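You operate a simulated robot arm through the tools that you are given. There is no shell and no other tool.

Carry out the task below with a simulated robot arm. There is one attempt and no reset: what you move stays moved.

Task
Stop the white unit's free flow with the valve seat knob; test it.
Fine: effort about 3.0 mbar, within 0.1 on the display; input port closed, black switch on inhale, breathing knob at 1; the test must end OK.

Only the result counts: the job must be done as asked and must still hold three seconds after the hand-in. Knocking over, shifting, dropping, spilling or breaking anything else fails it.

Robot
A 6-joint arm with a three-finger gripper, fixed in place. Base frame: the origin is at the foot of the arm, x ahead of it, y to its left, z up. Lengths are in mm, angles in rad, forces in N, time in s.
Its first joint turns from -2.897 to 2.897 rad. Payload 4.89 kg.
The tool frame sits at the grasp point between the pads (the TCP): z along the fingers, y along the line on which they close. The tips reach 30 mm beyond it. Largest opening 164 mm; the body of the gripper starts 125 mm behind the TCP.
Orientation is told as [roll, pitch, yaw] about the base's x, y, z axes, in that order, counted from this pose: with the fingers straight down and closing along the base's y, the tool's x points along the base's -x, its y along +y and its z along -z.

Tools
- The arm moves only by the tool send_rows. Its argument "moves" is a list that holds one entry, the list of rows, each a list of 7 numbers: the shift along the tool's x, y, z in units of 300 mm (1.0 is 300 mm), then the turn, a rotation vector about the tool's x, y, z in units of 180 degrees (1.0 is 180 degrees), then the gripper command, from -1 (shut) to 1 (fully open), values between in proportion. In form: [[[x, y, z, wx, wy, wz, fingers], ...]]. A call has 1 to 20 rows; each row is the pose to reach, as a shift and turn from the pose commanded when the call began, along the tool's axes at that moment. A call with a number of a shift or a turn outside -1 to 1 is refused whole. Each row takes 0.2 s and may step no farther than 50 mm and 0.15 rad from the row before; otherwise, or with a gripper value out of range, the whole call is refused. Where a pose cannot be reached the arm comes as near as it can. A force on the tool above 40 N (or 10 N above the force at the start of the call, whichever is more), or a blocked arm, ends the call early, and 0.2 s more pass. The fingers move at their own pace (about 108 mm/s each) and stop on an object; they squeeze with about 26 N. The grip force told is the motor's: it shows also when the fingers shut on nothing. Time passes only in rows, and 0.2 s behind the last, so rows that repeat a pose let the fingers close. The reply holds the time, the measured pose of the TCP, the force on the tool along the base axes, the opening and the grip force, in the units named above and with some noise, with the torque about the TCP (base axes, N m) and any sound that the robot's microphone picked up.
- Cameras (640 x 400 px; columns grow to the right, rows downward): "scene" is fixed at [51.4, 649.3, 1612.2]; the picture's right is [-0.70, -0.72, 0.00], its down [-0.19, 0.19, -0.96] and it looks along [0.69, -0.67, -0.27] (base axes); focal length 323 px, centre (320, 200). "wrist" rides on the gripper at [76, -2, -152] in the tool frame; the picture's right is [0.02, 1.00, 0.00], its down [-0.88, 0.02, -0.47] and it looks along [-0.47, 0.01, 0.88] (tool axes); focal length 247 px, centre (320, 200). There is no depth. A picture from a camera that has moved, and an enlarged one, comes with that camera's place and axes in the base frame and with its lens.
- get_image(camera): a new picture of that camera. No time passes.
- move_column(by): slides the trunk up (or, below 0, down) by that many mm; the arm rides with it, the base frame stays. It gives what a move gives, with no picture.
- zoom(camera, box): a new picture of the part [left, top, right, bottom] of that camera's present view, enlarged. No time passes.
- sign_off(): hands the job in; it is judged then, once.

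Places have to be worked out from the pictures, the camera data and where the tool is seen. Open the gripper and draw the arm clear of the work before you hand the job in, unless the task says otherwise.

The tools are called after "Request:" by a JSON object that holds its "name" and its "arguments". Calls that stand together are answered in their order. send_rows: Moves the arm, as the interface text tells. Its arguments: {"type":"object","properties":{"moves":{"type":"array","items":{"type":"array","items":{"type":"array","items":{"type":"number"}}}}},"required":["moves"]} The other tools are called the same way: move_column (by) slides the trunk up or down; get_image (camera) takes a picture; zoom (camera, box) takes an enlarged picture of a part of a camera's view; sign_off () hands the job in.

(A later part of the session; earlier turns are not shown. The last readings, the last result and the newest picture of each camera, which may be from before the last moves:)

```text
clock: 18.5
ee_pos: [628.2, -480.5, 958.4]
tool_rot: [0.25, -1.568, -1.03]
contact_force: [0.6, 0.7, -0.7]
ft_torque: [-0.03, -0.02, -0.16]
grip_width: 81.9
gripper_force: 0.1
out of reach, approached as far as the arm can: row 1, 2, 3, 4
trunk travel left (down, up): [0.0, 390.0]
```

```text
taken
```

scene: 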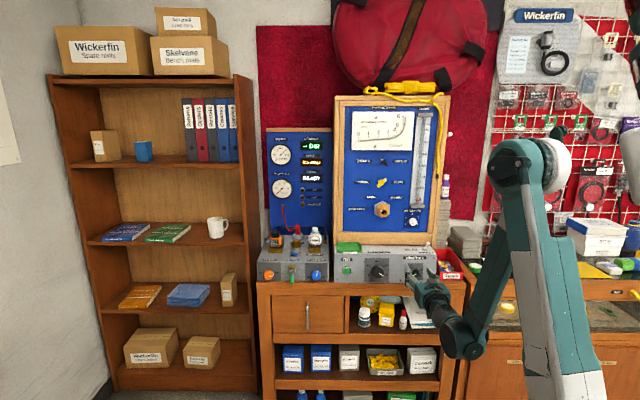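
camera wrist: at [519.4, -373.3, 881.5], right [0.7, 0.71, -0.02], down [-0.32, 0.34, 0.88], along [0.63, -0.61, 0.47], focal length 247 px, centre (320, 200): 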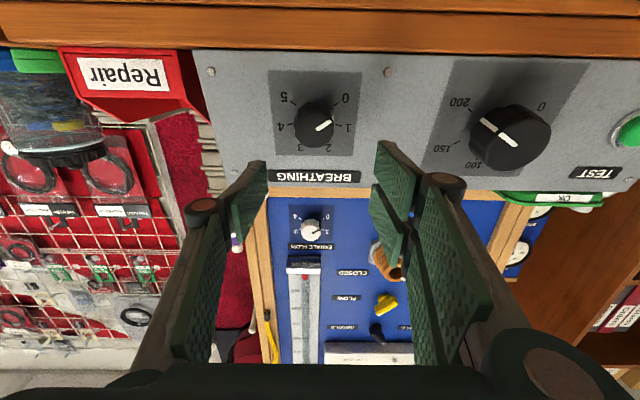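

I'm still ~35 mm high here but reach improves going forward. I go forward and down together towards the knob with the fingers straddling it.

Request:
{"name": "send_rows", "arguments": {"moves": [[[0.03, -0.015, 0.05, 0, 0, 0, 0], [0.06, -0.015, 0.1, 0, 0, 0, 0], [0.09, -0.015, 0.13, 0, 0, 0, 0], [0.118, -0.015, 0.15, 0, 0, 0, 0], [0.118, -0.015, 0.15, 0, 0, 0, 0]]]}}

Request:
{"name": "get_image", "arguments": {"camera": "wrist"}}

Request:
{"name": "zoom", "arguments": {"camera": "scene", "box": [360, 230, 480, 310]}}

```text
clock: 19.7
ee_pos: [660.5, -518.7, 932.9]
tool_rot: [0.434, -1.569, -1.216]
contact_force: [-5.0, 6.1, 5.7]
ft_torque: [0.27, -0.15, 0.45]
grip_width: 83.1
gripper_force: 1.4
out of reach, approached as far as the arm can: row 3, 4, 5
trunk travel left (down, up): [0.0, 390.0]
```

```text
taken
camera wrist: at [551.4, -411.7, 856.4], right [0.7, 0.71, -0.02], down [-0.32, 0.34, 0.88], along [0.63, -0.61, 0.47], focal length 247 px, centre (320, 200)
```

wrist: 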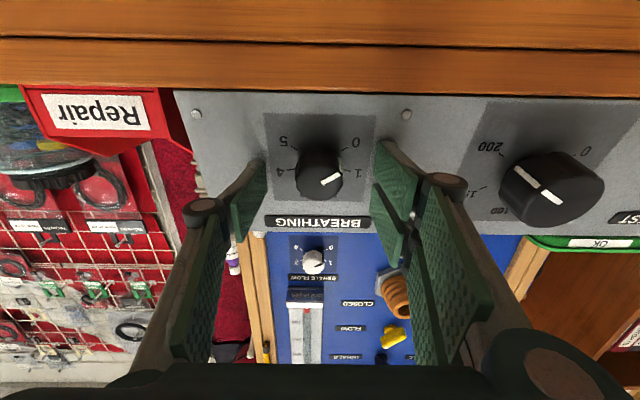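

```text
5.00 times, centred on (420, 270) of scene
camera zoom: at [51.4, 649.3, 1612.2], right [-0.7, -0.72, 0.0], down [-0.19, 0.19, -0.96], along [0.69, -0.67, -0.27], focal length 1615 px, centre (-180, -150)
```

zoom: 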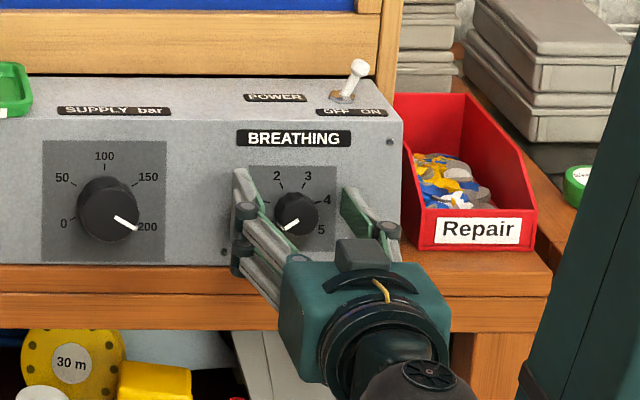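

Fingertips are just touching the face (−8 N) and I'm ~10 mm above the knob axis. I back off 4 mm, tilt the tool ~4° nose-down (raising the wrist to gain reach) and lower 8 mm.

Request:
{"name": "send_rows", "arguments": {"moves": [[[0, 0, -0.013, 0, 0.008, 0, 0], [0.01, 0, -0.013, 0, 0.016, 0, 0], [0.02, 0, -0.013, 0, 0.022, 0, 0], [0.028, 0, -0.013, 0, 0.022, 0, 0]]]}}

Request:
{"name": "zoom", "arguments": {"camera": "wrist", "box": [220, 90, 420, 230]}}

```text
clock: 20.7
ee_pos: [658.6, -514.9, 924.8]
tool_rot: [0.016, -1.501, -0.796]
contact_force: [-0.1, 0.7, -0.7]
ft_torque: [0.02, -0.02, -0.01]
grip_width: 82.0
gripper_force: 0.0
trunk travel left (down, up): [0.0, 390.0]
```

```text
2.86 times, centred on (320, 160) of wrist
camera zoom: at [546.5, -405.4, 858.2], right [0.7, 0.71, -0.02], down [-0.28, 0.3, 0.91], along [0.65, -0.63, 0.41], focal length 706 px, centre (320, 314)
```

zoom: 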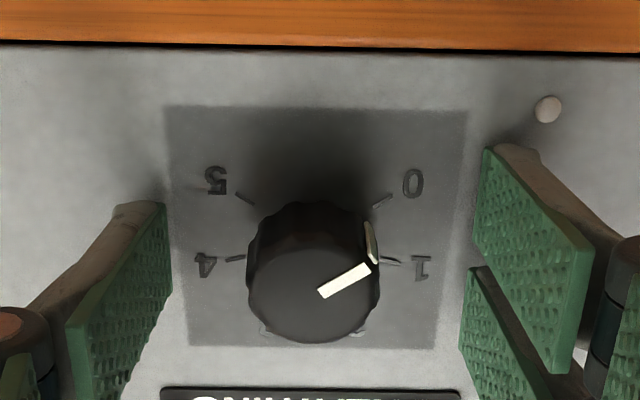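

Level with the knob now (pointer at 0; dial spacing about 48°). I centre 2 mm and close on it.

Request:
{"name": "send_rows", "arguments": {"moves": [[[0, -0.006, 0, 0, 0, 0, 0], [0, -0.006, 0, 0, 0, 0, -1], [0, -0.006, 0, 0, 0, 0, -1], [0, -0.006, 0, 0, 0, 0, -1]]]}}

Request:
{"name": "zoom", "arguments": {"camera": "wrist", "box": [220, 90, 420, 230]}}

```text
clock: 21.7
ee_pos: [657.1, -516.5, 923.7]
tool_rot: [0.018, -1.503, -0.797]
contact_force: [-0.1, 1.0, -0.4]
ft_torque: [0.03, 0.0, 0.04]
grip_width: 34.9
gripper_force: 45.1
trunk travel left (down, up): [0.0, 390.0]
```

```text
2.86 times, centred on (320, 160) of wrist
camera zoom: at [545.0, -406.5, 857.9], right [0.7, 0.71, -0.02], down [-0.28, 0.3, 0.91], along [0.65, -0.63, 0.41], focal length 706 px, centre (320, 314)
```

zoom: 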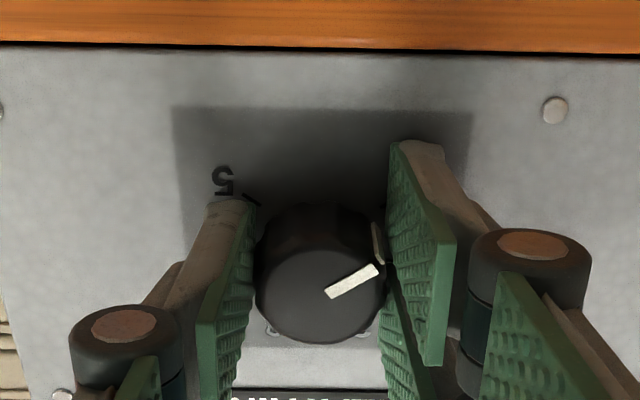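

Centred grip with almost no side force. I turn clockwise 48° towards mark 1.

Request:
{"name": "send_rows", "arguments": {"moves": [[[0, 0, 0, 0, 0, 0.038, -1], [0, 0, 0, 0, 0, 0.076, -1], [0, 0, 0, 0, 0, 0.114, -1], [0, 0, 0, 0, 0, 0.152, -1], [0, 0, 0, 0, 0, 0.19, -1], [0, 0, 0, 0, 0, 0.228, -1], [0, 0, 0, 0, 0, 0.267, -1], [0, 0, 0, 0, 0, 0.267, -1]]]}}

Request:
{"name": "get_image", "arguments": {"camera": "wrist"}}

Request:
{"name": "zoom", "arguments": {"camera": "scene", "box": [380, 230, 460, 290]}}

Request:
{"name": "zoom", "arguments": {"camera": "scene", "box": [260, 125, 335, 235]}}

```text
clock: 23.4
ee_pos: [659.0, -515.5, 925.7]
tool_rot: [1.479, -0.736, -2.287]
contact_force: [6.3, 5.5, 10.8]
ft_torque: [0.16, 0.32, -0.35]
grip_width: 36.2
gripper_force: 45.1
trunk travel left (down, up): [0.0, 390.0]
stopped in row 8: the force on the tool passed its limit at 41 N (the readings are from after the stop); the commanded pose is now the measured one
```

```text
taken
camera wrist: at [587.2, -366.1, 882.0], right [0.52, 0.46, 0.72], down [-0.76, -0.15, 0.64], along [0.4, -0.88, 0.27], focal length 247 px, centre (320, 200)
```

wrist: 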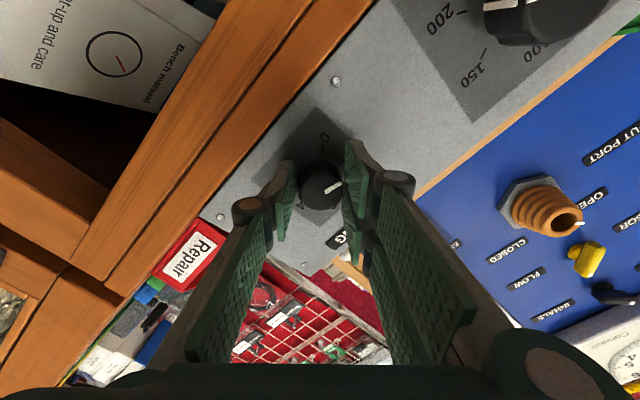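

```text
6.67 times, centred on (420, 260) of scene
camera zoom: at [51.4, 649.3, 1612.2], right [-0.7, -0.72, 0.0], down [-0.19, 0.19, -0.96], along [0.69, -0.67, -0.27], focal length 2153 px, centre (-347, -200)
```

zoom: 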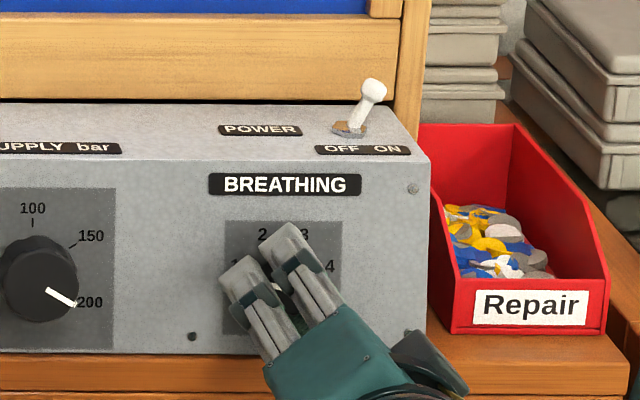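

```text
3.64 times, centred on (298, 180) of scene
camera zoom: at [51.4, 649.3, 1612.2], right [-0.7, -0.72, 0.0], down [-0.19, 0.19, -0.96], along [0.69, -0.67, -0.27], focal length 1174 px, centre (402, 273)
```

zoom: 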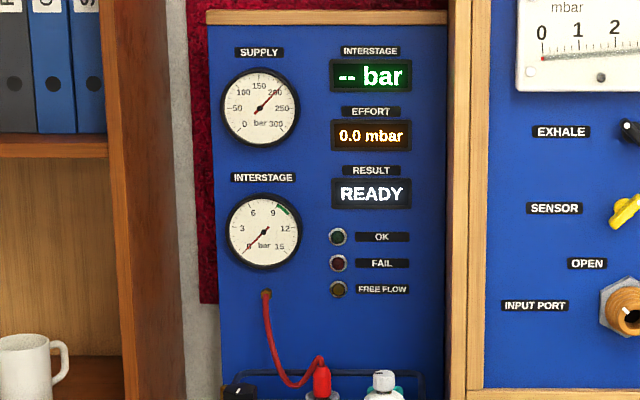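

The knob turned with the grip. I open and back out 40 mm to verify the pointer.

Request:
{"name": "send_rows", "arguments": {"moves": [[[0, 0, 0, 0, 0, 0, -0.2], [0, 0, 0, 0, 0, 0, -0.2], [0, 0, -0.07, 0, 0, 0, -0.2], [0, 0, -0.14, 0, 0, 0, -0.2]]]}}

Request:
{"name": "zoom", "arguments": {"camera": "wrist", "box": [240, 90, 400, 230]}}

Request:
{"name": "zoom", "arguments": {"camera": "scene", "box": [380, 240, 450, 290]}}

```text
clock: 24.4
ee_pos: [630.9, -487.3, 935.0]
tool_rot: [1.474, -0.734, -2.282]
contact_force: [0.8, -0.8, -0.5]
ft_torque: [-0.06, -0.07, -0.05]
grip_width: 66.0
gripper_force: 0.0
out of reach, approached as far as the arm can: row 4
trunk travel left (down, up): [0.0, 390.0]
```

```text
2.86 times, centred on (320, 160) of wrist
camera zoom: at [560.0, -338.4, 891.9], right [0.52, 0.45, 0.72], down [-0.75, -0.16, 0.64], along [0.4, -0.88, 0.26], focal length 706 px, centre (320, 314)
```

zoom: 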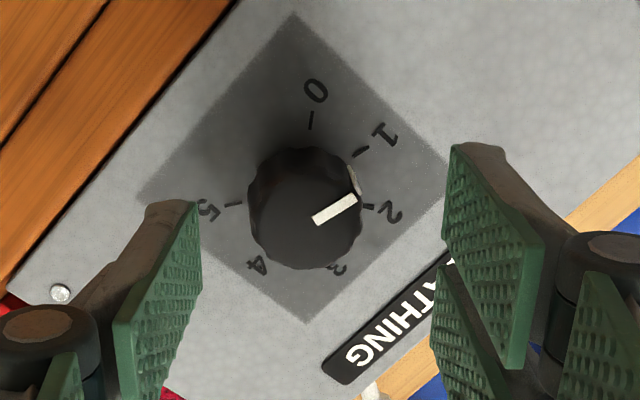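

```text
8.00 times, centred on (415, 265) of scene
camera zoom: at [51.4, 649.3, 1612.2], right [-0.7, -0.72, 0.0], down [-0.19, 0.19, -0.96], along [0.69, -0.67, -0.27], focal length 2583 px, centre (-440, -320)
```

zoom: 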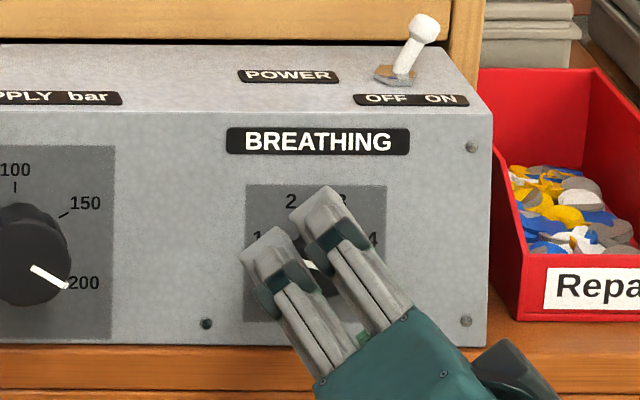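

The pointer lies on mark 1. Next are the panel controls: input port at about n=970 (x≈851,y≈-518,z≈1173) and black switch at z≈1394. I rise and square the roll while staying clear in front.

Request:
{"name": "send_rows", "arguments": {"moves": [[[-0.02, 0.08, -0.03, 0, 0, -0.038, 0], [-0.039, 0.157, -0.06, 0, 0, -0.076, 0], [-0.059, 0.236, -0.08, 0, 0, -0.114, 0], [-0.078, 0.314, -0.1, 0, 0, -0.152, 0], [-0.098, 0.393, -0.1, 0, 0, -0.19, 0], [-0.117, 0.471, -0.1, 0, 0, -0.228, 0], [-0.137, 0.55, -0.1, 0, 0, -0.267, 0]]]}}

Request:
{"name": "get_image", "arguments": {"camera": "wrist"}}

Request:
{"name": "get_image", "arguments": {"camera": "scene"}}

```text
clock: 25.9
ee_pos: [676.1, -418.3, 1084.2]
tool_rot: [-0.087, -1.504, -0.69]
contact_force: [0.1, 0.0, -0.5]
ft_torque: [0.01, -0.02, -0.03]
grip_width: 82.4
gripper_force: 0.1
trunk travel left (down, up): [0.0, 390.0]
```

```text
taken
camera wrist: at [563.1, -308.5, 1018.7], right [0.7, 0.71, -0.03], down [-0.28, 0.31, 0.91], along [0.66, -0.63, 0.41], focal length 247 px, centre (320, 200)
```

wrist: 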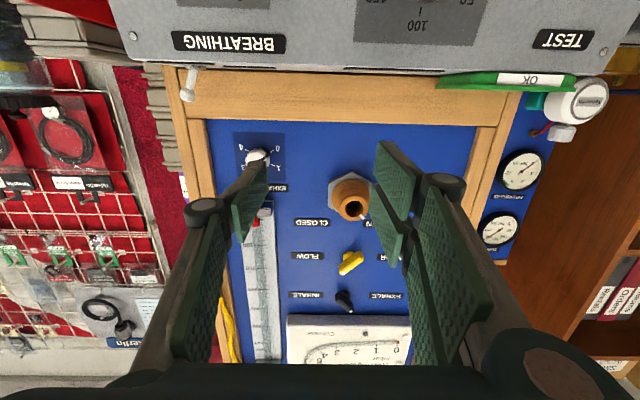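

```text
taken
```

scene: 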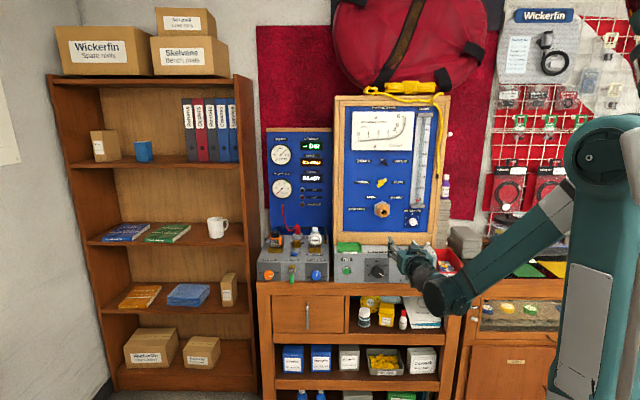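

I level the tool and move up to the input port's height and lateral position, still ~200 mm in front.

Request:
{"name": "send_rows", "arguments": {"moves": [[[-0.1, 0.05, 0, 0, -0.007, 0, 0], [-0.2, 0.11, 0, 0, -0.014, 0, 0], [-0.297, 0.167, 0.02, 0, -0.0215, 0, 0]]]}}

Request:
{"name": "get_image", "arguments": {"camera": "wrist"}}

Request:
{"name": "zoom", "arguments": {"camera": "wrist", "box": [230, 60, 430, 200]}}

Request:
{"name": "zoom", "arguments": {"camera": "scene", "box": [330, 140, 460, 290]}}

```text
clock: 26.8
ee_pos: [718.5, -390.1, 1175.2]
tool_rot: [-1.546, -1.566, 0.77]
contact_force: [-0.3, -0.2, -0.3]
ft_torque: [-0.01, 0.0, 0.05]
grip_width: 82.0
gripper_force: 0.1
trunk travel left (down, up): [0.0, 390.0]
```

```text
taken
camera wrist: at [608.9, -285.3, 1097.0], right [0.7, 0.71, -0.03], down [-0.32, 0.35, 0.88], along [0.64, -0.61, 0.47], focal length 247 px, centre (320, 200)
```

wrist: 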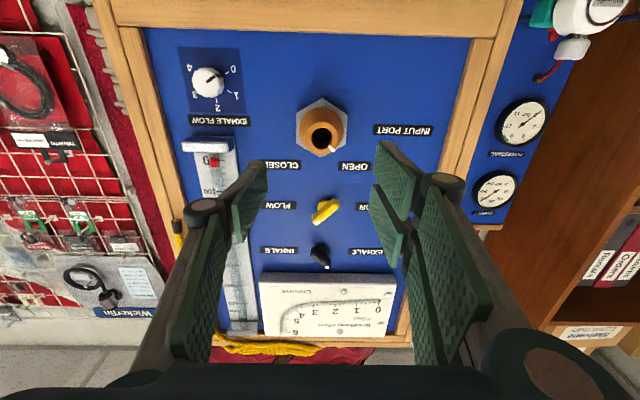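

```text
2.86 times, centred on (330, 130) of wrist
camera zoom: at [608.9, -285.3, 1097.0], right [0.7, 0.71, -0.03], down [-0.32, 0.35, 0.88], along [0.64, -0.61, 0.47], focal length 706 px, centre (291, 400)
```

zoom: 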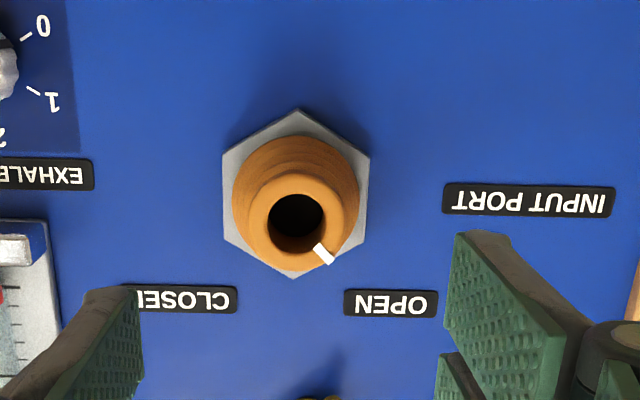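

```text
2.67 times, centred on (395, 215) of scene
camera zoom: at [51.4, 649.3, 1612.2], right [-0.7, -0.72, 0.0], down [-0.19, 0.19, -0.96], along [0.69, -0.67, -0.27], focal length 861 px, centre (120, 160)
```

zoom: 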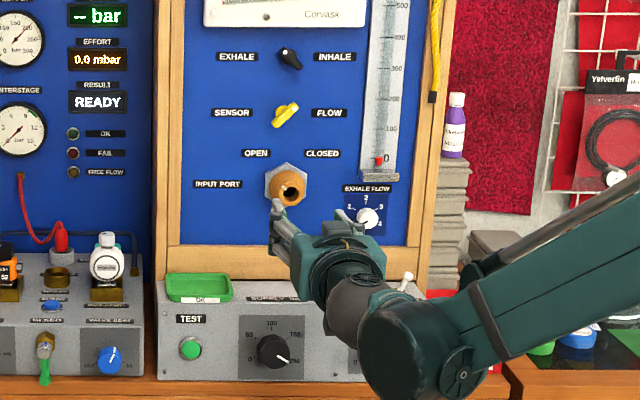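

The input port is an orange ribbed spigot with a white tick at OPEN; it needs a quarter turn clockwise. I advance 130 mm towards it.

Request:
{"name": "send_rows", "arguments": {"moves": [[[0, 0.009, 0.11, 0, 0, 0, 0], [-0.01, 0.009, 0.22, 0, 0, 0, 0], [-0.01, 0.009, 0.33, 0, 0, 0, 0], [-0.01, 0.009, 0.433, 0, 0, 0, 0]]]}}

Request:
{"name": "get_image", "arguments": {"camera": "wrist"}}

Request:
{"name": "zoom", "arguments": {"camera": "wrist", "box": [220, 60, 420, 200]}}

Request:
{"name": "zoom", "arguments": {"camera": "scene", "box": [330, 140, 460, 290]}}

```text
clock: 27.8
ee_pos: [811.3, -475.9, 1178.4]
tool_rot: [-1.622, -1.565, 0.844]
contact_force: [-1.0, 0.8, 0.2]
ft_torque: [0.13, 0.11, 0.04]
grip_width: 81.9
gripper_force: 0.0
trunk travel left (down, up): [0.0, 390.0]
```

```text
taken
camera wrist: at [701.7, -370.4, 1101.1], right [0.7, 0.71, -0.03], down [-0.32, 0.35, 0.88], along [0.64, -0.61, 0.47], focal length 247 px, centre (320, 200)
```

wrist: 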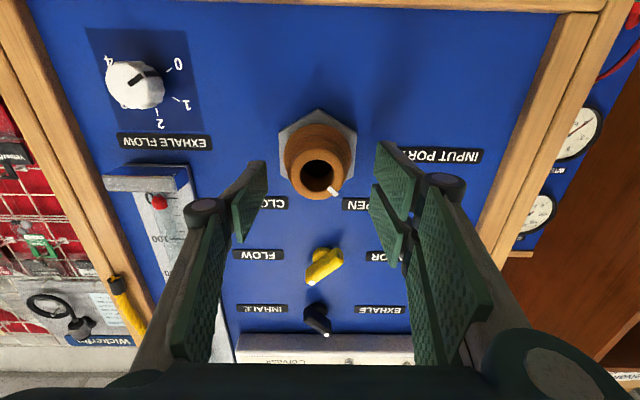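

```text
2.86 times, centred on (320, 130) of wrist
camera zoom: at [701.7, -370.4, 1101.1], right [0.7, 0.71, -0.03], down [-0.32, 0.35, 0.88], along [0.64, -0.61, 0.47], focal length 706 px, centre (320, 400)
```

zoom: 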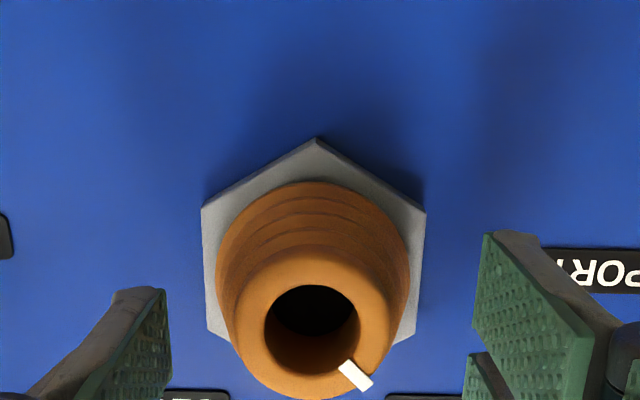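

```text
2.67 times, centred on (395, 215) of scene
camera zoom: at [51.4, 649.3, 1612.2], right [-0.7, -0.72, 0.0], down [-0.19, 0.19, -0.96], along [0.69, -0.67, -0.27], focal length 861 px, centre (120, 160)
```

zoom: 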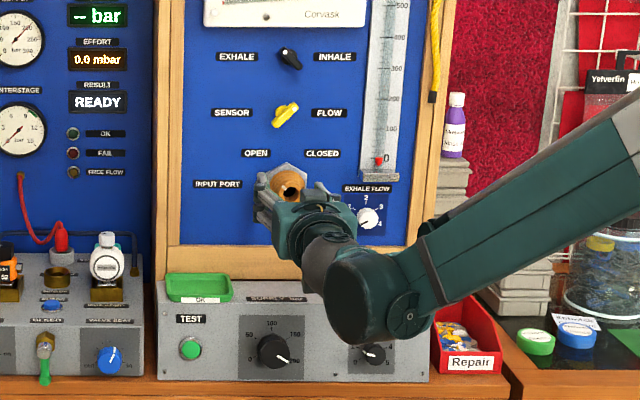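

Front of the spigot is at z≈1171, just behind my fingertips. I lower 7 mm, shift 2.6 mm, advance 14 mm and close on it.

Request:
{"name": "send_rows", "arguments": {"moves": [[[0.023, -0.009, 0, 0, 0, 0, 0], [0.023, -0.009, 0.047, 0, 0, 0, 0], [0.023, -0.009, 0.047, 0, 0, 0, -1], [0.023, -0.009, 0.047, 0, 0, 0, -1], [0.023, -0.009, 0.047, 0, 0, 0, -1]]]}}

Request:
{"name": "zoom", "arguments": {"camera": "wrist", "box": [220, 60, 420, 240]}}

```text
clock: 28.9
ee_pos: [820.2, -488.2, 1169.9]
tool_rot: [-1.479, -1.566, 0.702]
contact_force: [9.5, 4.7, 4.2]
ft_torque: [-0.12, -0.05, 0.34]
grip_width: 51.9
gripper_force: 44.8
trunk travel left (down, up): [0.0, 390.0]
```

```text
2.22 times, centred on (320, 150) of wrist
camera zoom: at [710.7, -382.9, 1093.9], right [0.7, 0.71, -0.03], down [-0.32, 0.35, 0.88], along [0.64, -0.61, 0.47], focal length 549 px, centre (320, 311)
```

zoom: 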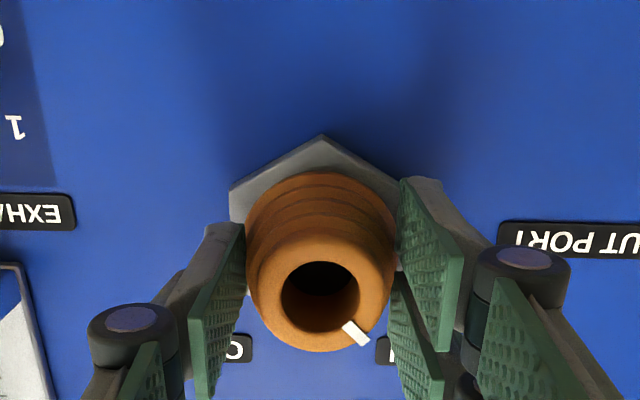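

Good grip on the spigot. I turn it 90° clockwise from OPEN to CLOSED.

Request:
{"name": "send_rows", "arguments": {"moves": [[[0, 0.005, 0, 0, 0, 0.0417, -1], [0, 0.005, 0, 0, 0, 0.0833, -1], [0, 0.005, 0, 0, 0, 0.125, -1], [0, 0.005, 0, 0, 0, 0.1667, -1], [0, 0.005, 0, 0, 0, 0.2083, -1], [0, 0.005, 0, 0, 0, 0.25, -1], [0, 0.005, 0, 0, 0, 0.2917, -1], [0, 0.005, 0, 0, 0, 0.3333, -1], [0, 0.005, 0, 0, 0, 0.375, -1], [0, 0.005, 0, 0, 0, 0.4167, -1], [0, 0.005, 0, 0, 0, 0.4583, -1], [0, 0.005, 0, 0, 0, 0.5, -1]]]}}

Request:
{"name": "get_image", "arguments": {"camera": "wrist"}}

Request:
{"name": "zoom", "arguments": {"camera": "scene", "box": [330, 140, 460, 290]}}

```text
clock: 31.0
ee_pos: [820.4, -487.9, 1172.5]
tool_rot: [1.572, -0.369, -2.347]
contact_force: [0.5, 13.3, 17.6]
ft_torque: [-0.54, -0.54, 0.32]
grip_width: 51.9
gripper_force: 44.4
trunk travel left (down, up): [0.0, 390.0]
stopped in row 10: the force on the tool passed its limit at 42 N (the readings are from after the stop); the commanded pose is now the measured one
```

```text
taken
camera wrist: at [762.4, -330.0, 1142.0], right [0.27, 0.27, 0.92], down [-0.91, -0.25, 0.34], along [0.32, -0.93, 0.18], focal length 247 px, centre (320, 200)
```

wrist: 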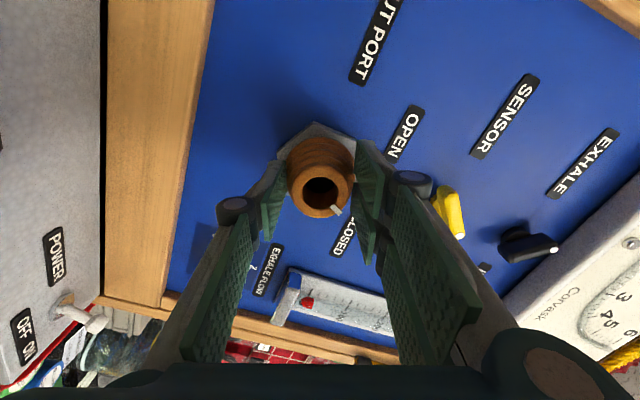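

```text
2.67 times, centred on (395, 215) of scene
camera zoom: at [51.4, 649.3, 1612.2], right [-0.7, -0.72, 0.0], down [-0.19, 0.19, -0.96], along [0.69, -0.67, -0.27], focal length 861 px, centre (120, 160)
```

zoom: 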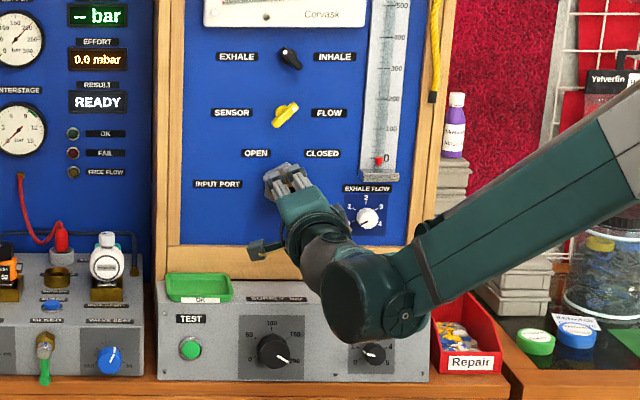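

Turned 69° with no slip before a side force stop; I shift ~3 mm up to relieve it and finish the remaining 21°.

Request:
{"name": "send_rows", "arguments": {"moves": [[[0, 0.01, 0, 0, 0, 0, -1], [0, 0.01, 0, 0, 0, 0.03, -1], [0, 0.01, 0, 0, 0, 0.06, -1], [0, 0.01, 0, 0, 0, 0.09, -1], [0, 0.01, 0, 0, 0, 0.117, -1]]]}}

Request:
{"name": "get_image", "arguments": {"camera": "wrist"}}

Request:
{"name": "zoom", "arguments": {"camera": "scene", "box": [260, 120, 420, 220]}}

```text
clock: 31.7
ee_pos: [823.0, -488.1, 1172.4]
tool_rot: [1.572, -0.281, -2.345]
contact_force: [-3.0, 9.5, -6.8]
ft_torque: [0.08, 0.08, 0.01]
grip_width: 51.5
gripper_force: 44.7
trunk travel left (down, up): [0.0, 390.0]
stopped in row 3: the force on the tool passed its limit at 42 N (the readings are from after the stop); the commanded pose is now the measured one
```

```text
taken
camera wrist: at [764.4, -328.1, 1149.0], right [0.21, 0.21, 0.95], down [-0.93, -0.27, 0.26], along [0.31, -0.94, 0.14], focal length 247 px, centre (320, 200)
```

wrist: 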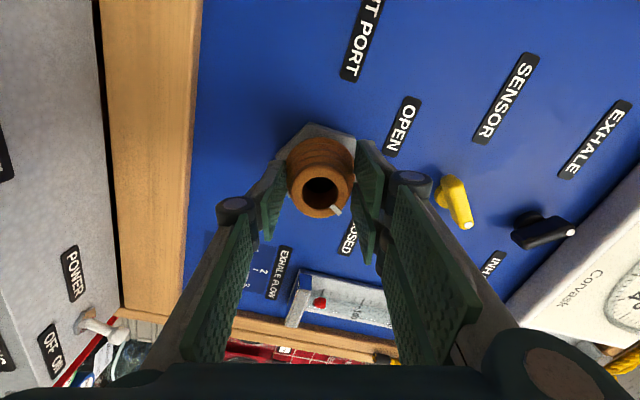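

```text
4.00 times, centred on (340, 170) of scene
camera zoom: at [51.4, 649.3, 1612.2], right [-0.7, -0.72, 0.0], down [-0.19, 0.19, -0.96], along [0.69, -0.67, -0.27], focal length 1292 px, centre (240, 320)
```

zoom: 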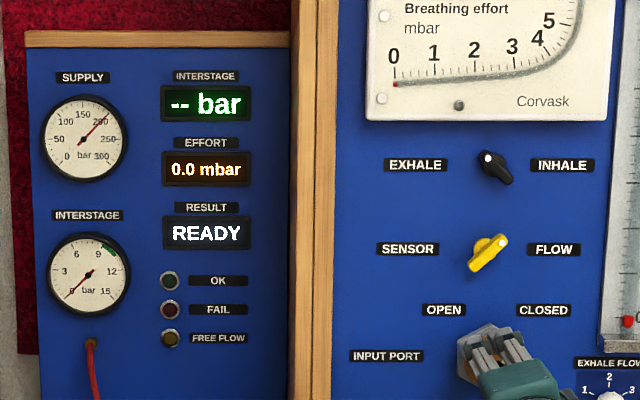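

At 74° now, tick about +30° from vertical; remaining forces are small. I continue in smaller steps.

Request:
{"name": "send_rows", "arguments": {"moves": [[[0, 0, -0.003, 0, 0, 0.015, -1], [0, 0, -0.003, 0, 0, 0.03, -1], [0, 0, -0.003, 0, 0, 0.045, -1], [0, 0, -0.003, 0, 0, 0.045, -1]]]}}

```text
clock: 32.7
ee_pos: [822.0, -486.1, 1173.0]
tool_rot: [1.569, -0.136, -2.347]
contact_force: [4.7, 2.6, -8.2]
ft_torque: [0.18, 0.16, 0.15]
grip_width: 52.0
gripper_force: 45.0
trunk travel left (down, up): [0.0, 390.0]
```

Now at 82°. I finish the last 8°.

Request:
{"name": "send_rows", "arguments": {"moves": [[[0, 0, 0, 0, 0, 0.015, -1], [0, 0, 0, 0, 0, 0.03, -1], [0, 0, 0, 0, 0, 0.044, -1], [0, 0, 0, 0, 0, 0.044, -1]]]}}

Request:
{"name": "get_image", "arguments": {"camera": "wrist"}}

Request:
{"name": "zoom", "arguments": {"camera": "scene", "box": [260, 120, 420, 220]}}

```text
clock: 33.7
ee_pos: [820.9, -486.0, 1173.8]
tool_rot: [1.535, -0.012, -2.335]
contact_force: [21.7, 19.2, 24.1]
ft_torque: [-1.04, 0.31, 1.48]
grip_width: 51.8
gripper_force: 44.8
out of reach, approached as far as the arm can: row 3, 4
trunk travel left (down, up): [0.0, 390.0]
```

```text
taken
camera wrist: at [764.0, -326.0, 1176.2], right [0.05, 0.0, 1.0], down [-0.95, -0.31, 0.05], along [0.31, -0.95, -0.02], focal length 247 px, centre (320, 200)
```

wrist: 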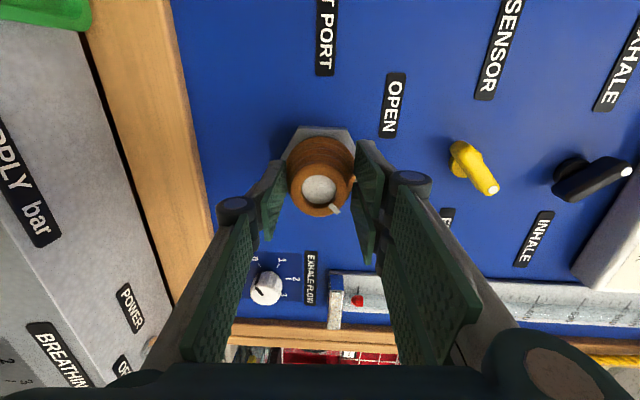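

```text
4.00 times, centred on (340, 170) of scene
camera zoom: at [51.4, 649.3, 1612.2], right [-0.7, -0.72, 0.0], down [-0.19, 0.19, -0.96], along [0.69, -0.67, -0.27], focal length 1292 px, centre (240, 320)
```

zoom: 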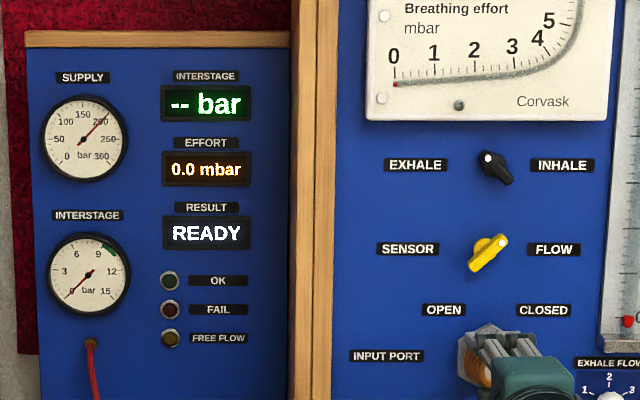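

The port's bore is now shut by a disc: CLOSED. I release, retract, and roll back to level.

Request:
{"name": "send_rows", "arguments": {"moves": [[[0, 0, 0, 0, 0, 0, -0.1], [0, 0, 0, 0, 0, 0, 0], [0, 0, -0.07, 0, 0, 0, 0], [0, 0, -0.17, 0, 0, 0, 0], [0, 0, -0.27, 0, 0, -0.04, 0], [0, 0, -0.3, 0, 0, -0.08, 0], [0, 0, -0.3, 0, 0, -0.12, 0], [0, 0, -0.3, 0, 0, -0.16, 0], [0, 0, -0.3, 0, 0, -0.2, 0], [0, 0, -0.3, 0, 0, -0.24, 0], [0, 0, -0.3, 0, 0, -0.28, 0], [0, 0, -0.3, 0, 0, -0.32, 0], [0, 0, -0.3, 0, 0, -0.36, 0], [0, 0, -0.3, 0, 0, -0.4, 0], [0, 0, -0.3, 0, 0, -0.44, 0], [0, 0, -0.3, 0, 0, -0.48, 0], [0, 0, -0.3, 0, 0, -0.497, 0]]]}}

Request:
{"name": "get_image", "arguments": {"camera": "wrist"}}

Request:
{"name": "zoom", "arguments": {"camera": "scene", "box": [330, 140, 460, 290]}}

```text
clock: 37.3
ee_pos: [756.4, -427.3, 1172.8]
tool_rot: [1.484, -1.563, -2.26]
contact_force: [0.6, 0.3, 0.2]
ft_torque: [0.0, 0.02, 0.0]
grip_width: 82.2
gripper_force: 0.0
out of reach, approached as far as the arm can: row 3, 4
trunk travel left (down, up): [0.0, 390.0]
```

```text
taken
camera wrist: at [646.5, -320.2, 1096.4], right [0.7, 0.71, -0.01], down [-0.33, 0.34, 0.88], along [0.63, -0.61, 0.47], focal length 247 px, centre (320, 200)
```

wrist: 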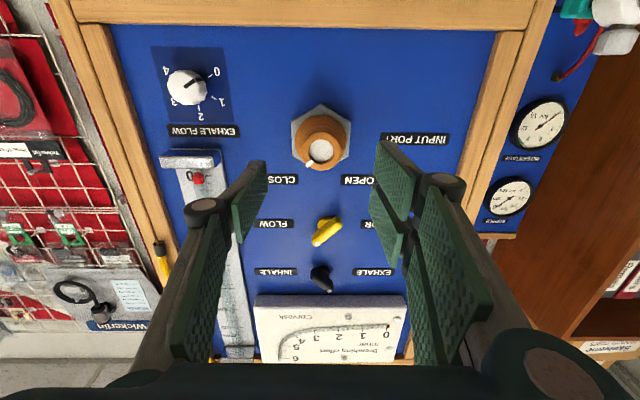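

```text
2.67 times, centred on (395, 215) of scene
camera zoom: at [51.4, 649.3, 1612.2], right [-0.7, -0.72, 0.0], down [-0.19, 0.19, -0.96], along [0.69, -0.67, -0.27], focal length 861 px, centre (120, 160)
```

zoom: 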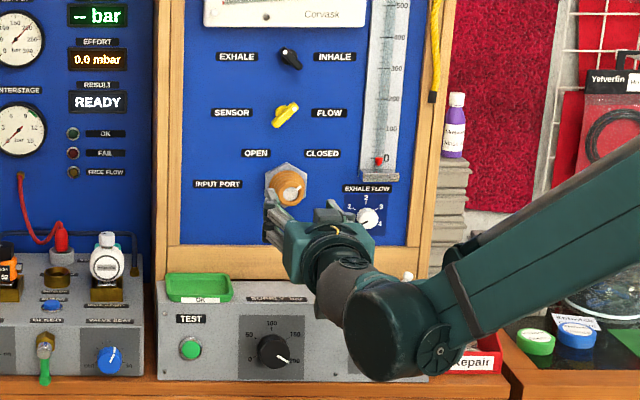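

Port reads CLOSED. For the black switch (z≈1394) I raise the trunk 200 mm, which carries the tool up in front of it with ~100 mm clearance.

Request:
{"name": "move_column", "arguments": {"by": 200}}

Request:
{"name": "get_image", "arguments": {"camera": "wrist"}}

Request:
{"name": "zoom", "arguments": {"camera": "wrist", "box": [220, 40, 420, 200]}}

Request:
{"name": "get_image", "arguments": {"camera": "scene"}}

```text
clock: 39.5
ee_pos: [755.8, -426.9, 1373.4]
tool_rot: [1.494, -1.562, -2.27]
contact_force: [0.3, -0.1, 0.6]
ft_torque: [-0.02, 0.01, 0.0]
grip_width: 82.0
gripper_force: 0.1
trunk travel left (down, up): [-200.0, 190.0]
```

```text
taken
camera wrist: at [646.6, -320.1, 1296.3], right [0.7, 0.71, -0.01], down [-0.33, 0.34, 0.88], along [0.63, -0.61, 0.47], focal length 247 px, centre (320, 200)
```

wrist: 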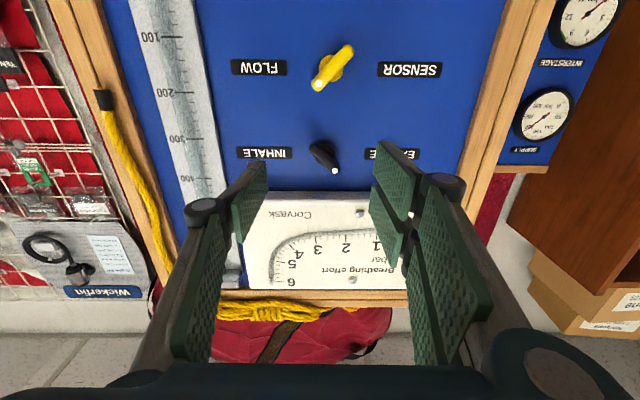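

```text
2.50 times, centred on (320, 120) of wrist
camera zoom: at [646.6, -320.1, 1296.3], right [0.7, 0.71, -0.01], down [-0.33, 0.34, 0.88], along [0.63, -0.61, 0.47], focal length 617 px, centre (320, 400)
```

zoom: 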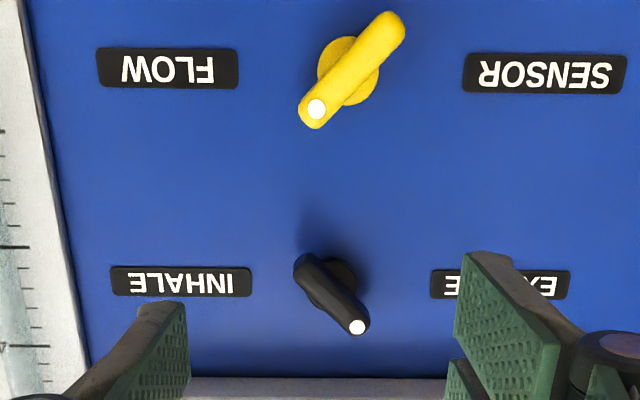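

```text
taken
```

scene: 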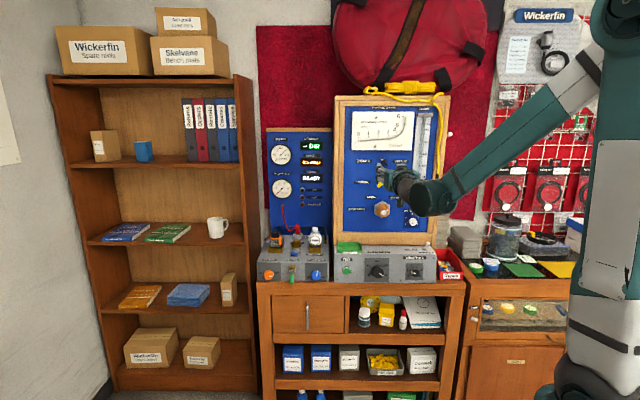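

The black bar-lever points to EXHALE (about -42°). I line up at z≈1389, roll -45° so the fingers close across the bar, narrow the opening to ~50 mm and come 40 mm closer.

Request:
{"name": "send_rows", "arguments": {"moves": [[[-0.02, 0.01, 0.03, 0, 0, -0.0417, -0.39], [-0.04, 0.02, 0.06, 0, 0, -0.0833, -0.39], [-0.05, 0.022, 0.09, 0, 0, -0.125, -0.39], [-0.05, 0.022, 0.12, 0, 0, -0.1667, -0.39], [-0.05, 0.022, 0.133, 0, 0, -0.2083, -0.39], [-0.05, 0.022, 0.133, 0, 0, -0.25, -0.39]]]}}

Request:
{"name": "get_image", "arguments": {"camera": "wrist"}}

Request:
{"name": "zoom", "arguments": {"camera": "wrist", "box": [240, 90, 400, 210]}}

Request:
{"name": "zoom", "arguments": {"camera": "scene", "box": [340, 120, 440, 220]}}

```text
clock: 40.9
ee_pos: [788.5, -450.1, 1387.1]
tool_rot: [-1.569, -0.793, 0.795]
contact_force: [0.4, -1.0, 0.1]
ft_torque: [0.01, -0.03, 0.01]
grip_width: 50.0
gripper_force: 0.1
trunk travel left (down, up): [-200.0, 190.0]
```

```text
taken
camera wrist: at [641.4, -381.7, 1334.3], right [0.49, 0.5, -0.72], down [0.11, 0.78, 0.61], along [0.87, -0.38, 0.33], focal length 247 px, centre (320, 200)
```

wrist: 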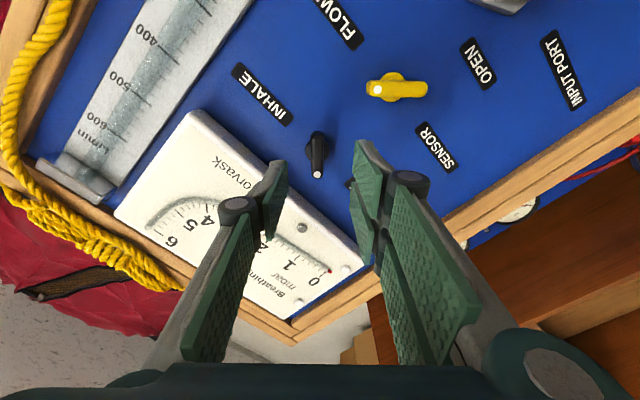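

```text
3.33 times, centred on (320, 150) of wrist
camera zoom: at [641.4, -381.7, 1334.3], right [0.49, 0.5, -0.72], down [0.11, 0.78, 0.61], along [0.87, -0.38, 0.33], focal length 823 px, centre (320, 367)
```

zoom: 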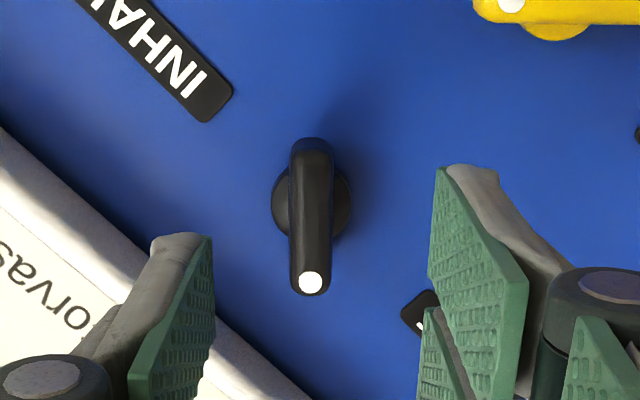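

```text
4.00 times, centred on (390, 170) of scene
camera zoom: at [51.4, 649.3, 1612.2], right [-0.7, -0.72, 0.0], down [-0.19, 0.19, -0.96], along [0.69, -0.67, -0.27], focal length 1292 px, centre (40, 320)
```

zoom: 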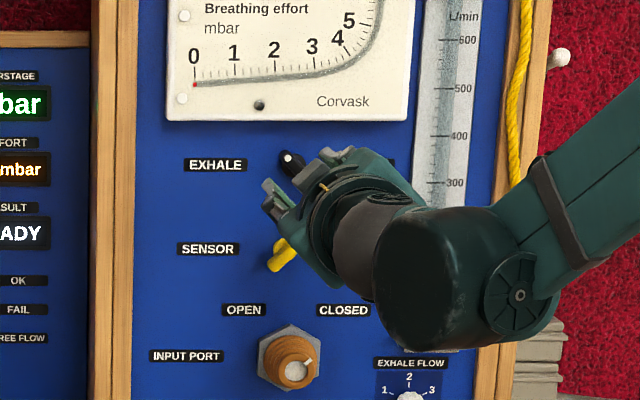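

The bar lies exactly across the closing direction. I shift -2.8 mm in y and advance 40 mm to refine the depth.

Request:
{"name": "send_rows", "arguments": {"moves": [[[0, -0.009, 0.067, 0, 0, 0, -0.39], [0, -0.009, 0.133, 0, 0, 0, -0.39], [0, -0.009, 0.133, 0, 0, 0, -0.39]]]}}

Request:
{"name": "zoom", "arguments": {"camera": "wrist", "box": [240, 90, 400, 210]}}

Request:
{"name": "zoom", "arguments": {"camera": "scene", "box": [340, 120, 440, 220]}}

```text
clock: 41.6
ee_pos: [814.6, -478.7, 1390.6]
tool_rot: [-1.569, -0.796, 0.793]
contact_force: [0.9, -0.8, 0.6]
ft_torque: [0.0, -0.06, -0.02]
grip_width: 50.0
gripper_force: 0.1
trunk travel left (down, up): [-200.0, 190.0]
```

```text
3.33 times, centred on (320, 150) of wrist
camera zoom: at [667.8, -410.1, 1336.5], right [0.49, 0.5, -0.72], down [0.1, 0.78, 0.62], along [0.87, -0.38, 0.33], focal length 823 px, centre (320, 367)
```

zoom: 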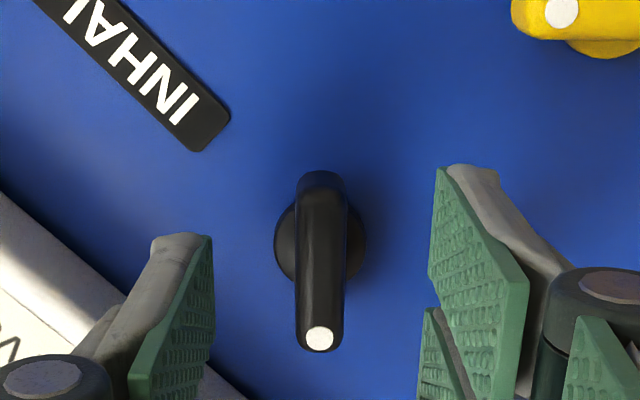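

```text
4.00 times, centred on (390, 170) of scene
camera zoom: at [51.4, 649.3, 1612.2], right [-0.7, -0.72, 0.0], down [-0.19, 0.19, -0.96], along [0.69, -0.67, -0.27], focal length 1292 px, centre (40, 320)
```

zoom: 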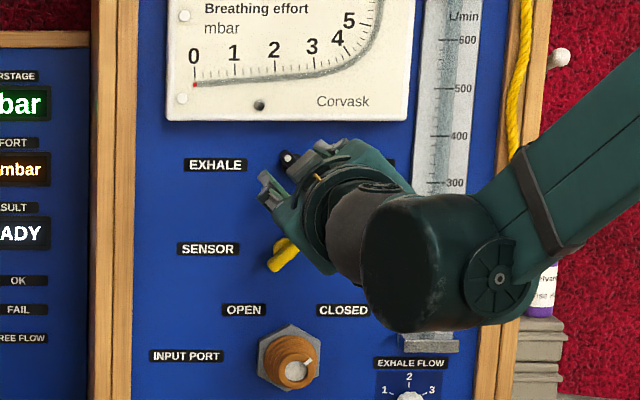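

Bar face is at n≈944, pivot ~7 mm along tool +x. I shift to the pivot, advance 10 mm and close on the bar.

Request:
{"name": "send_rows", "arguments": {"moves": [[[0.023, 0, 0, 0, 0, 0, -0.39], [0.023, 0, 0.033, 0, 0, 0, -0.39], [0.023, 0, 0.033, 0, 0, 0, -1], [0.023, 0, 0.033, 0, 0, 0, -1], [0.023, 0, 0.033, 0, 0, 0, -1]]]}}

Request:
{"name": "zoom", "arguments": {"camera": "wrist", "box": [240, 90, 400, 210]}}

```text
clock: 42.9
ee_pos: [818.1, -488.8, 1385.2]
tool_rot: [-1.57, -0.794, 0.795]
contact_force: [-0.3, -1.2, 0.7]
ft_torque: [-0.02, -0.07, 0.02]
grip_width: 0.0
gripper_force: 25.8
trunk travel left (down, up): [-200.0, 190.0]
```

```text
3.33 times, centred on (320, 150) of wrist
camera zoom: at [671.7, -420.8, 1331.6], right [0.49, 0.5, -0.72], down [0.1, 0.78, 0.62], along [0.87, -0.38, 0.33], focal length 823 px, centre (320, 367)
```

zoom: 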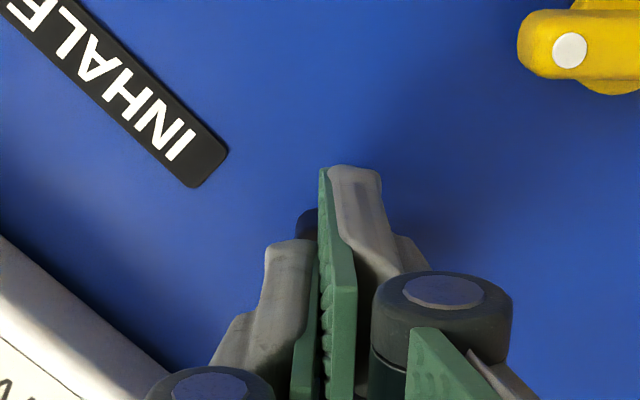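

Fingers closed in front of the bar, so it is deeper than that (~n 965). I reopen, undo most of the shift and look again.

Request:
{"name": "send_rows", "arguments": {"moves": [[[0, 0, 0, 0, 0, 0, -0.39], [-0.017, 0, 0, 0, 0, 0, -0.39], [-0.017, 0, 0, 0, 0, 0, -0.39]]]}}

Request:
{"name": "zoom", "arguments": {"camera": "wrist", "box": [240, 90, 400, 210]}}

```text
clock: 43.6
ee_pos: [821.7, -486.8, 1390.5]
tool_rot: [-1.57, -0.794, 0.795]
contact_force: [1.0, 0.2, 0.0]
ft_torque: [-0.01, -0.03, -0.01]
grip_width: 49.8
gripper_force: 0.0
trunk travel left (down, up): [-200.0, 190.0]
```

```text
3.33 times, centred on (320, 150) of wrist
camera zoom: at [674.8, -418.3, 1335.0], right [0.49, 0.5, -0.72], down [0.1, 0.78, 0.62], along [0.87, -0.38, 0.33], focal length 823 px, centre (320, 367)
```

zoom: 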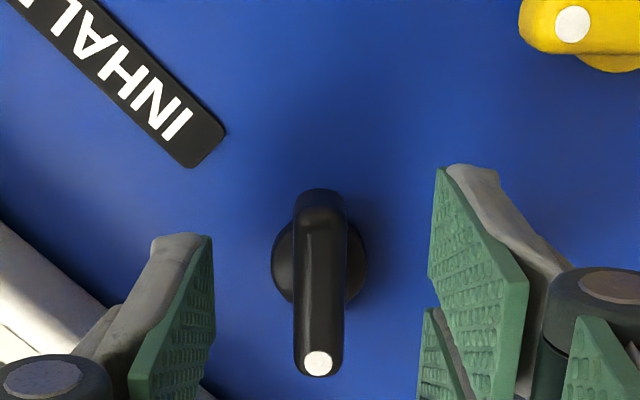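

From a 200 mm vertical baseline the panel is at n≈988 and the bar face at ≈963. I advance 17 mm (tips ~13 mm short of the panel) and close.

Request:
{"name": "send_rows", "arguments": {"moves": [[[-0.003, 0, 0.03, 0, 0, 0, -0.39], [-0.003, 0, 0.057, 0, 0, 0, -0.39], [-0.003, 0, 0.057, 0, 0, 0, -1], [-0.003, 0, 0.057, 0, 0, 0, -1], [-0.003, 0, 0.057, 0, 0, 0, -1]]]}}

Request:
{"name": "zoom", "arguments": {"camera": "wrist", "box": [240, 90, 400, 210]}}

```text
clock: 44.9
ee_pos: [835.1, -498.3, 1390.0]
tool_rot: [-1.571, -0.795, 0.794]
contact_force: [2.7, 1.0, 4.1]
ft_torque: [-0.16, -0.16, 0.19]
grip_width: 12.9
gripper_force: 44.4
trunk travel left (down, up): [-200.0, 190.0]
```

```text
3.33 times, centred on (320, 150) of wrist
camera zoom: at [688.3, -430.1, 1336.3], right [0.49, 0.5, -0.72], down [0.1, 0.78, 0.62], along [0.87, -0.38, 0.33], focal length 823 px, centre (320, 367)
```

zoom: 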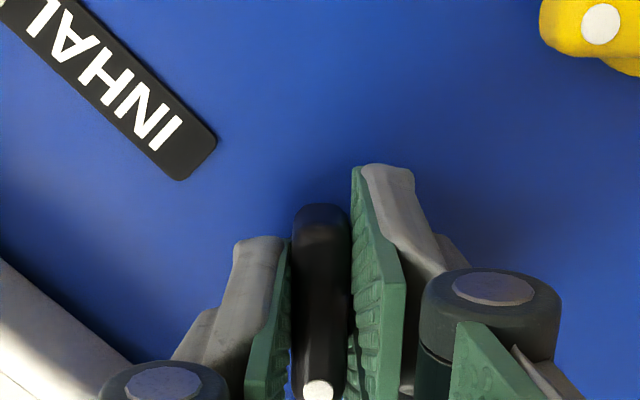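

The bar is gripped (12.9 mm). I turn it 90° clockwise to INHALE.

Request:
{"name": "send_rows", "arguments": {"moves": [[[0, 0, 0, 0, 0, 0.035, -1], [0, 0, 0, 0, 0, 0.07, -1], [0, 0, 0, 0, 0, 0.105, -1], [0, 0, 0, 0, 0, 0.14, -1], [0, 0, 0, 0, 0, 0.175, -1], [0, 0, 0, 0, 0, 0.21, -1], [0, 0, 0, 0, 0, 0.245, -1], [0, 0, 0, 0, 0, 0.28, -1], [0, 0, 0, 0, 0, 0.315, -1], [0, 0, 0, 0, 0, 0.35, -1], [0, 0, 0, 0, 0, 0.385, -1], [0, 0, 0, 0, 0, 0.42, -1], [0, 0, 0, 0, 0, 0.46, -1], [0, 0, 0, 0, 0, 0.5, -1]]]}}

Request:
{"name": "get_image", "arguments": {"camera": "wrist"}}

Request:
{"name": "zoom", "arguments": {"camera": "scene", "box": [260, 90, 440, 220]}}

```text
clock: 47.5
ee_pos: [836.7, -497.1, 1390.4]
tool_rot: [1.57, -1.009, -2.342]
contact_force: [8.0, 8.9, 0.8]
ft_torque: [-0.03, -0.07, 0.28]
grip_width: 13.0
gripper_force: 44.8
trunk travel left (down, up): [-200.0, 190.0]
stopped in row 13: the force on the tool passed its limit at 40 N (the readings are from after the stop); the commanded pose is now the measured one
```

```text
taken
camera wrist: at [755.4, -361.3, 1323.9], right [0.6, 0.61, 0.52], down [-0.66, 0.0, 0.76], along [0.46, -0.79, 0.41], focal length 247 px, centre (320, 200)
```

wrist: 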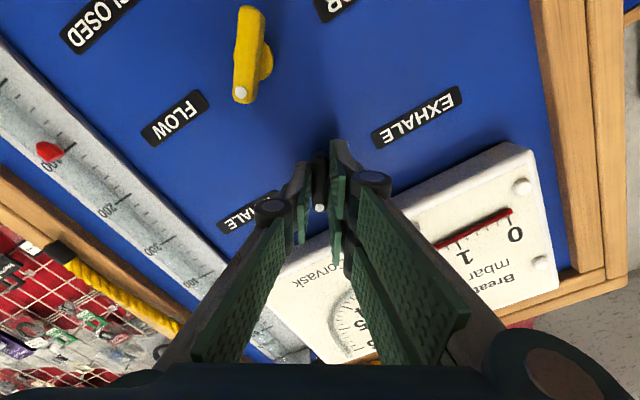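

```text
3.08 times, centred on (350, 155) of scene
camera zoom: at [51.4, 649.3, 1612.2], right [-0.7, -0.72, 0.0], down [-0.19, 0.19, -0.96], along [0.69, -0.67, -0.27], focal length 994 px, centre (228, 338)
```

zoom: 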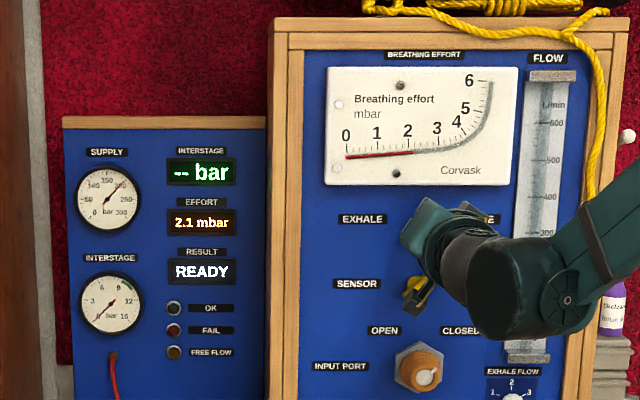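

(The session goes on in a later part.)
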